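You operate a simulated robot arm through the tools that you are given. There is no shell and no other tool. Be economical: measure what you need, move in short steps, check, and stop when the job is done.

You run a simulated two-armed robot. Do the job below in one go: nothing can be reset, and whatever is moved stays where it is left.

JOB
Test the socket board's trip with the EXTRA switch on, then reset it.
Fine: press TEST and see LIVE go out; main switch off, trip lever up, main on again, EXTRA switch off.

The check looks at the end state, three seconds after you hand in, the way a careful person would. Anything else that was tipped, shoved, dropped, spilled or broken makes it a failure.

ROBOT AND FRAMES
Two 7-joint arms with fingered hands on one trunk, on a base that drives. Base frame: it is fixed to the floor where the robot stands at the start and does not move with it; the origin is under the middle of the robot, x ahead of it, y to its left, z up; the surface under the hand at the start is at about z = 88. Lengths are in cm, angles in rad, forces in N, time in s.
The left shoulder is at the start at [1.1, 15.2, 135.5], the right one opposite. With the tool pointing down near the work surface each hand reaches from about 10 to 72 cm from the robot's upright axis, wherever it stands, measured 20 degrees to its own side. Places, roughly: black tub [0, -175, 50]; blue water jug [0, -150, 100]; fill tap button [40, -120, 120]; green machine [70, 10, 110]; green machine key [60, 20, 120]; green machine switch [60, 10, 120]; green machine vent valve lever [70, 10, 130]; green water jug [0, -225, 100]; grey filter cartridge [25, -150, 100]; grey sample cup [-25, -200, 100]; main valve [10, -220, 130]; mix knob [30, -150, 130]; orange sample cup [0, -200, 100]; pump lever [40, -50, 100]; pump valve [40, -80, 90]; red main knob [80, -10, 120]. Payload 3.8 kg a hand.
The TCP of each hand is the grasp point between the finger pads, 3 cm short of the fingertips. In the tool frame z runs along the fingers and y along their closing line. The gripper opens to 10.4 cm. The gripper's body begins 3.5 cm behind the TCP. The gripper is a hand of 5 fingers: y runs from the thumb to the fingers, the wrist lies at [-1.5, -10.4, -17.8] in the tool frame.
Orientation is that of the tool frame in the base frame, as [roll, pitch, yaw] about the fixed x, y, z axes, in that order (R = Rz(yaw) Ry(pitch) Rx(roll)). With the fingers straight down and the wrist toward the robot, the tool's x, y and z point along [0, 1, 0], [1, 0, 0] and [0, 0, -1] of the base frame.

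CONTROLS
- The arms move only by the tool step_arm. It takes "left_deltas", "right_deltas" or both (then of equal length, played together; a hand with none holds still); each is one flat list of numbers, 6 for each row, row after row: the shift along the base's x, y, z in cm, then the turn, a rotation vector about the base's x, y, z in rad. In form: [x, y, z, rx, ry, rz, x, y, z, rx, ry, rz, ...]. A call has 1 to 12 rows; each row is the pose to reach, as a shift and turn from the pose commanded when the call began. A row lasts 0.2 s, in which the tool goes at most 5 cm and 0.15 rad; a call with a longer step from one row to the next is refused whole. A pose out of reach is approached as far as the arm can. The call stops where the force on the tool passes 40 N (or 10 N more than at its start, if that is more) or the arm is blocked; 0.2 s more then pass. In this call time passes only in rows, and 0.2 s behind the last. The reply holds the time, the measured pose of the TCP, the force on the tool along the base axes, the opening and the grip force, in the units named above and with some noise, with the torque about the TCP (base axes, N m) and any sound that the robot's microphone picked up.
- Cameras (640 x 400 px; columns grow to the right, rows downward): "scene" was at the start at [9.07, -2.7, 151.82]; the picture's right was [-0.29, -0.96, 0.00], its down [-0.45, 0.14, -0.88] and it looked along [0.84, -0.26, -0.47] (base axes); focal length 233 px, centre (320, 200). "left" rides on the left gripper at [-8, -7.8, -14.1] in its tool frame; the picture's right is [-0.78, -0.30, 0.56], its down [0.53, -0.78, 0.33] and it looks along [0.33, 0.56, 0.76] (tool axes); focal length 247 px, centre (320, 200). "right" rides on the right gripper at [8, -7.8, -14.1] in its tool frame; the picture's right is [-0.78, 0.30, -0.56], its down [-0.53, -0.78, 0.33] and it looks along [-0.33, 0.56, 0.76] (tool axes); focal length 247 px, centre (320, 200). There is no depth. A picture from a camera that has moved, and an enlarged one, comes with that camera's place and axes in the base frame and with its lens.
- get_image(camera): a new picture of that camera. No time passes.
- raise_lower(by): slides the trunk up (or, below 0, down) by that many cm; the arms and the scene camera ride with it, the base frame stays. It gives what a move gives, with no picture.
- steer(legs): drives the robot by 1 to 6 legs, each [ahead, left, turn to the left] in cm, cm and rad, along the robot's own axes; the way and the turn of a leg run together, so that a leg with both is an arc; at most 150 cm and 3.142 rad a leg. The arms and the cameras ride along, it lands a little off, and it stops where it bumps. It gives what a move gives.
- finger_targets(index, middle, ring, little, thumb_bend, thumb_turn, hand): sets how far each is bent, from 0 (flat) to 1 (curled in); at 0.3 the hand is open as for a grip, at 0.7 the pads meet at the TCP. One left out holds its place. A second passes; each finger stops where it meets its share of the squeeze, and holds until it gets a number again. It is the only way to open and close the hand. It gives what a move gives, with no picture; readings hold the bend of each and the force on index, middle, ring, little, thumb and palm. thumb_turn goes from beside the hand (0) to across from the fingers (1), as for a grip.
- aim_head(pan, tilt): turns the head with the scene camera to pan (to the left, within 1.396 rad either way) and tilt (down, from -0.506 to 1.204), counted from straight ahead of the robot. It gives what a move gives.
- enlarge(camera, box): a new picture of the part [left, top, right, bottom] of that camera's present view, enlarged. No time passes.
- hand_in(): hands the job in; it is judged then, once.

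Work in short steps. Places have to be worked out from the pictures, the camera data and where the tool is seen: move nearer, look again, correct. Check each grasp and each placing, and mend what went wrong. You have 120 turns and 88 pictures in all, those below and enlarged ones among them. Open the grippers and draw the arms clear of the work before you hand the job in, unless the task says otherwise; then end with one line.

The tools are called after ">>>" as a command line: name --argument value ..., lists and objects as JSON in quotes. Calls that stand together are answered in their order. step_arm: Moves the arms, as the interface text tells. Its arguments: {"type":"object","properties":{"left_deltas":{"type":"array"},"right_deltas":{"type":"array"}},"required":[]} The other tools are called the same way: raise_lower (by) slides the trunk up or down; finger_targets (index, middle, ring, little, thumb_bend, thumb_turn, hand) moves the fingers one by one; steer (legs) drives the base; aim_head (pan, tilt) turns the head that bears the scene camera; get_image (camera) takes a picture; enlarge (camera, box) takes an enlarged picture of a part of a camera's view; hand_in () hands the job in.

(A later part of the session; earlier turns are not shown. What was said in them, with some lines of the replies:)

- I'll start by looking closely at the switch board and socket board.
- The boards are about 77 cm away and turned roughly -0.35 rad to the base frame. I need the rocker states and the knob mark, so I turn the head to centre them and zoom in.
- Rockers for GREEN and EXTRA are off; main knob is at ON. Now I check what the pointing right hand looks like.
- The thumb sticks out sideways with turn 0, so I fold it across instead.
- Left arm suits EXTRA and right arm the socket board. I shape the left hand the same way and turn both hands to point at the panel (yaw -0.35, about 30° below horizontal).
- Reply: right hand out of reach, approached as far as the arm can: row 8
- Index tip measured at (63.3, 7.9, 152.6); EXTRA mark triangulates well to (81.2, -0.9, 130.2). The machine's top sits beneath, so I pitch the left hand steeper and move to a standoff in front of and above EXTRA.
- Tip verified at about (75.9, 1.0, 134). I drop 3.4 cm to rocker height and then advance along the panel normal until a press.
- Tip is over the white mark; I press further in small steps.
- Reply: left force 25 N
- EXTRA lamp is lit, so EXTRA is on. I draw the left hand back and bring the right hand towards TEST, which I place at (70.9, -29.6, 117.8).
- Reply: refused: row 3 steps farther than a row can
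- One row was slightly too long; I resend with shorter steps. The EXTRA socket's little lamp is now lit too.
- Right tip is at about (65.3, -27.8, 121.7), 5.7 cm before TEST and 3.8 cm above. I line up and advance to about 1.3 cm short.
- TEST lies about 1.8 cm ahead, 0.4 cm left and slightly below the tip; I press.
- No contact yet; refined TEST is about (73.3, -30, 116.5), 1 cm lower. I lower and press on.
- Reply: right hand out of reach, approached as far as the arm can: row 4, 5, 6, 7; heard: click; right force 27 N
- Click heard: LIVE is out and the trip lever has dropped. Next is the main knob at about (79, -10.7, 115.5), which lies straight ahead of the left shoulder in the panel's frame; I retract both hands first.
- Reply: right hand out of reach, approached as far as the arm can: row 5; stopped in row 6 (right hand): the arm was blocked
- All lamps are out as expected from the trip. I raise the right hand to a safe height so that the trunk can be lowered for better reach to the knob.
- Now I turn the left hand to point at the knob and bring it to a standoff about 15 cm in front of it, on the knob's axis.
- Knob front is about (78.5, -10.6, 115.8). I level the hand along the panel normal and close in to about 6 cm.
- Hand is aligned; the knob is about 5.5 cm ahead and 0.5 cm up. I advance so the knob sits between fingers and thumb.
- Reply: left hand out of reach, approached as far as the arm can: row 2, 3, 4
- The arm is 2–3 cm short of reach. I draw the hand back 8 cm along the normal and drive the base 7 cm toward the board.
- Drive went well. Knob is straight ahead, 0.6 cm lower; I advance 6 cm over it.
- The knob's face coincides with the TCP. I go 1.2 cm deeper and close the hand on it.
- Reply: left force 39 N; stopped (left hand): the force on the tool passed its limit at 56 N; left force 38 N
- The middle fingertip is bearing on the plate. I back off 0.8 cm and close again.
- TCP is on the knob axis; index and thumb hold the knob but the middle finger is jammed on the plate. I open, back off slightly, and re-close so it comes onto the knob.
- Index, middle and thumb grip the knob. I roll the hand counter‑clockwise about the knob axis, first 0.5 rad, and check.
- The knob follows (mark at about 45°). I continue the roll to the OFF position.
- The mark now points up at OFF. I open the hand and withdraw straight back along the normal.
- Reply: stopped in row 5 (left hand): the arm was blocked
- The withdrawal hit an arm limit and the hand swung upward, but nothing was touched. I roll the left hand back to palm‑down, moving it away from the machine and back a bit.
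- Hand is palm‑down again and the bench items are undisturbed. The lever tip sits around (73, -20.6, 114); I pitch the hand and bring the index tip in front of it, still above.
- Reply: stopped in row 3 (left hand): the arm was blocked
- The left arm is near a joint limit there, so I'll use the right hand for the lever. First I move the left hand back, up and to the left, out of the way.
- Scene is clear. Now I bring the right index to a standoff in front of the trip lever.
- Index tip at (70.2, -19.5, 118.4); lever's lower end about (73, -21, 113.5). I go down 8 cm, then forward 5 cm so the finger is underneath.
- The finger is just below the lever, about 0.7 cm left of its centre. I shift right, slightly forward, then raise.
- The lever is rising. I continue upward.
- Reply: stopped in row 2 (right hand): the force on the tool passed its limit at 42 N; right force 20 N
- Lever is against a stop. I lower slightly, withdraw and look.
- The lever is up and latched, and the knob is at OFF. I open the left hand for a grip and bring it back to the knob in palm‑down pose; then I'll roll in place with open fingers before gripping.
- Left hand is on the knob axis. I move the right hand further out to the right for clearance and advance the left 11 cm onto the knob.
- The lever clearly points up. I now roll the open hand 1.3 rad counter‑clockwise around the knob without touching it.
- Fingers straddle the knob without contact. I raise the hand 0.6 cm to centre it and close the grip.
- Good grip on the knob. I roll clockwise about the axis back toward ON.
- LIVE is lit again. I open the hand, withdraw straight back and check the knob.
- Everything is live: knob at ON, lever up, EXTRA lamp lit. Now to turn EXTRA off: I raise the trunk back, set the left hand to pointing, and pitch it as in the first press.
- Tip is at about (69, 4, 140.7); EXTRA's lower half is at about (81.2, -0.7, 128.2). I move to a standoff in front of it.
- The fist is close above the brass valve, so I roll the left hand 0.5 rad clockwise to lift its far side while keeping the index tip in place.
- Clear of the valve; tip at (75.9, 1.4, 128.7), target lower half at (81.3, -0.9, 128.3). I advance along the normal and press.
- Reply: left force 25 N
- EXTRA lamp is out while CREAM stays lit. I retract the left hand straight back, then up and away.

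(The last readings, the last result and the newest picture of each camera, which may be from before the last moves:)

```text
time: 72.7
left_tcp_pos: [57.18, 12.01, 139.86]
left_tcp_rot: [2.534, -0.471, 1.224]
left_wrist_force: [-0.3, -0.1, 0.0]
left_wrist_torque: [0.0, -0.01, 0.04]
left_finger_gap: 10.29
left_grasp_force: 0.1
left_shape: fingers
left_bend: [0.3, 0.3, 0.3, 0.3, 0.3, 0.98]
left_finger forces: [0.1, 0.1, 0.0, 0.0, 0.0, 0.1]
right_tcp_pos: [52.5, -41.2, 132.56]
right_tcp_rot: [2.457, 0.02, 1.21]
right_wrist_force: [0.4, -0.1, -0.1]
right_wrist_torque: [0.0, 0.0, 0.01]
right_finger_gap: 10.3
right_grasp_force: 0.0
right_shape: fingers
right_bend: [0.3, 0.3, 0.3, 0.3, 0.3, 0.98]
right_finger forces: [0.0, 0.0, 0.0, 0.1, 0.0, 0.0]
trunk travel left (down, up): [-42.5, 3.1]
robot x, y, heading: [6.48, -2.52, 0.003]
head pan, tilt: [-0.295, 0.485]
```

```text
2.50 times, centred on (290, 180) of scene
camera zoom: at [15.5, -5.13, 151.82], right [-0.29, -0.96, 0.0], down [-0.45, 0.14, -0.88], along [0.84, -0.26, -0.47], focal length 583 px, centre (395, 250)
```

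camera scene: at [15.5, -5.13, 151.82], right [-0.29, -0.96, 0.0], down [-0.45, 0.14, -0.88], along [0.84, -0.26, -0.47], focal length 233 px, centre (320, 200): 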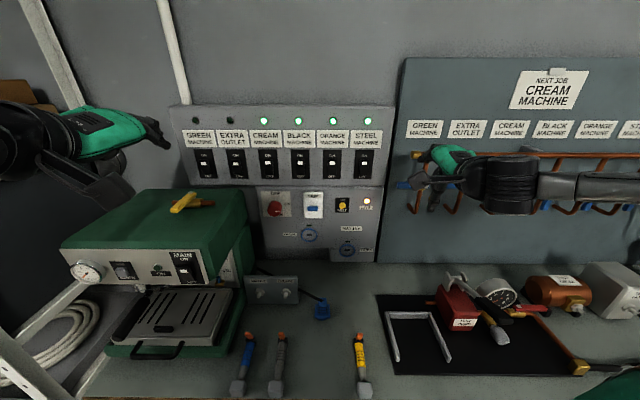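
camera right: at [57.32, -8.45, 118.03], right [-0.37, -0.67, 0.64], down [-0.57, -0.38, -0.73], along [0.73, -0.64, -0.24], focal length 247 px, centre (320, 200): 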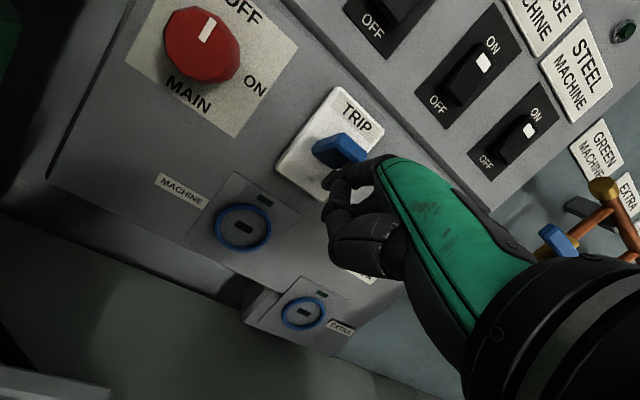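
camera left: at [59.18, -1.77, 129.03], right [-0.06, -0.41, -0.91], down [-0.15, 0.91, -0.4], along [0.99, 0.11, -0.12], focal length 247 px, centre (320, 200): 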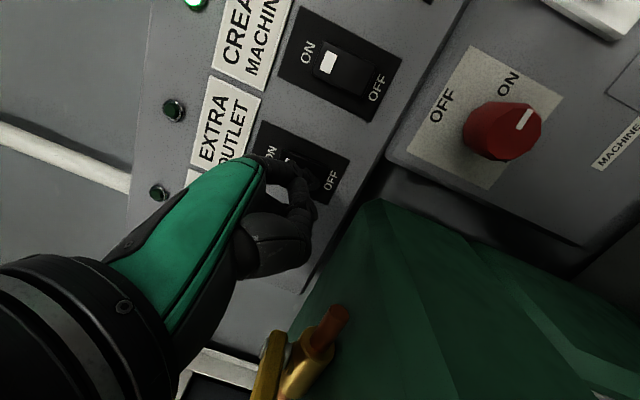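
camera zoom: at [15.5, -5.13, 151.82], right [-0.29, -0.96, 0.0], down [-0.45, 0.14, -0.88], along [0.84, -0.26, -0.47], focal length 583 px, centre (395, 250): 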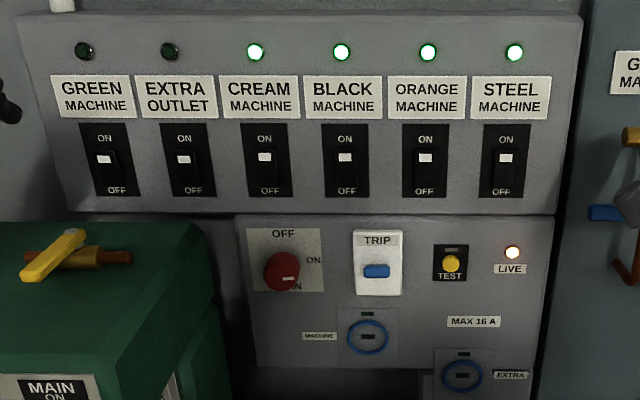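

End state matches: LIVE lit, main ON, lever up, EXTRA off, others unchanged. I draw the right hand back a little from the wall valves and take a last look.

>>> step_arm --right_deltas '[-2, 0, 2, 0, 0, 0, -4, 0, 4, 0, 0, 0, -6, 0, 7, 0, 0, 0, -6, 0, 10, 0, 0, 0]'

>>> get_image --camera "scene"

```text
time: 73.7
left_tcp_pos: [57.13, 12.23, 139.75]
left_tcp_rot: [2.535, -0.47, 1.225]
left_wrist_force: [-0.7, 0.1, -0.3]
left_wrist_torque: [-0.03, 0.03, 0.0]
left_finger_gap: 10.31
left_grasp_force: 0.0
left_shape: fingers
left_bend: [0.3, 0.3, 0.3, 0.3, 0.3, 0.98]
left_finger forces: [0.0, 0.2, 0.0, 0.0, 0.1, 0.0]
right_tcp_pos: [46.45, -41.31, 142.75]
right_tcp_rot: [2.456, 0.02, 1.211]
right_wrist_force: [0.8, -0.6, -0.2]
right_wrist_torque: [0.05, 0.0, 0.02]
right_finger_gap: 10.3
right_grasp_force: 0.1
right_shape: fingers
right_bend: [0.3, 0.3, 0.3, 0.3, 0.3, 0.98]
right_finger forces: [0.1, 0.0, 0.1, 0.0, 0.0, 0.1]
trunk travel left (down, up): [-42.5, 3.1]
robot x, y, heading: [6.06, -2.02, -0.001]
head pan, tilt: [-0.295, 0.485]
```

```text
11 pictures are left
camera scene: at [15.51, -5.08, 151.82], right [-0.29, -0.96, 0.0], down [-0.45, 0.14, -0.88], along [0.84, -0.26, -0.47], focal length 233 px, centre (320, 200)
```

scene: 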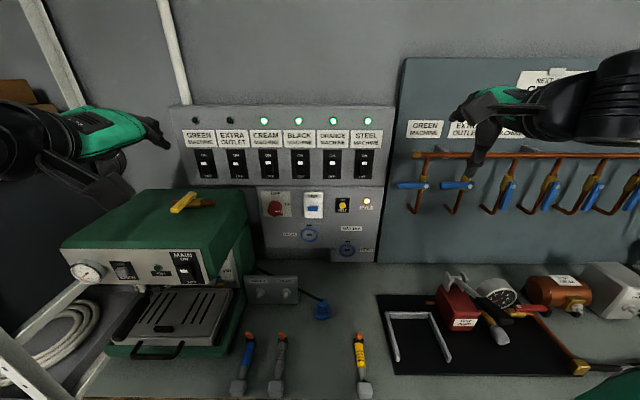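

All is undisturbed, hands are open and clear; I hand in.

>>> hand_in

```text
The job is handed in.
```

I tested the socket board's trip with EXTRA on, and it tripped: LIVE went out and the lever dropped. I then reset it, and the last picture before handing in showed LIVE lit, the main switch on, the trip lever up and EXTRA off, with nothing else visibly moved.
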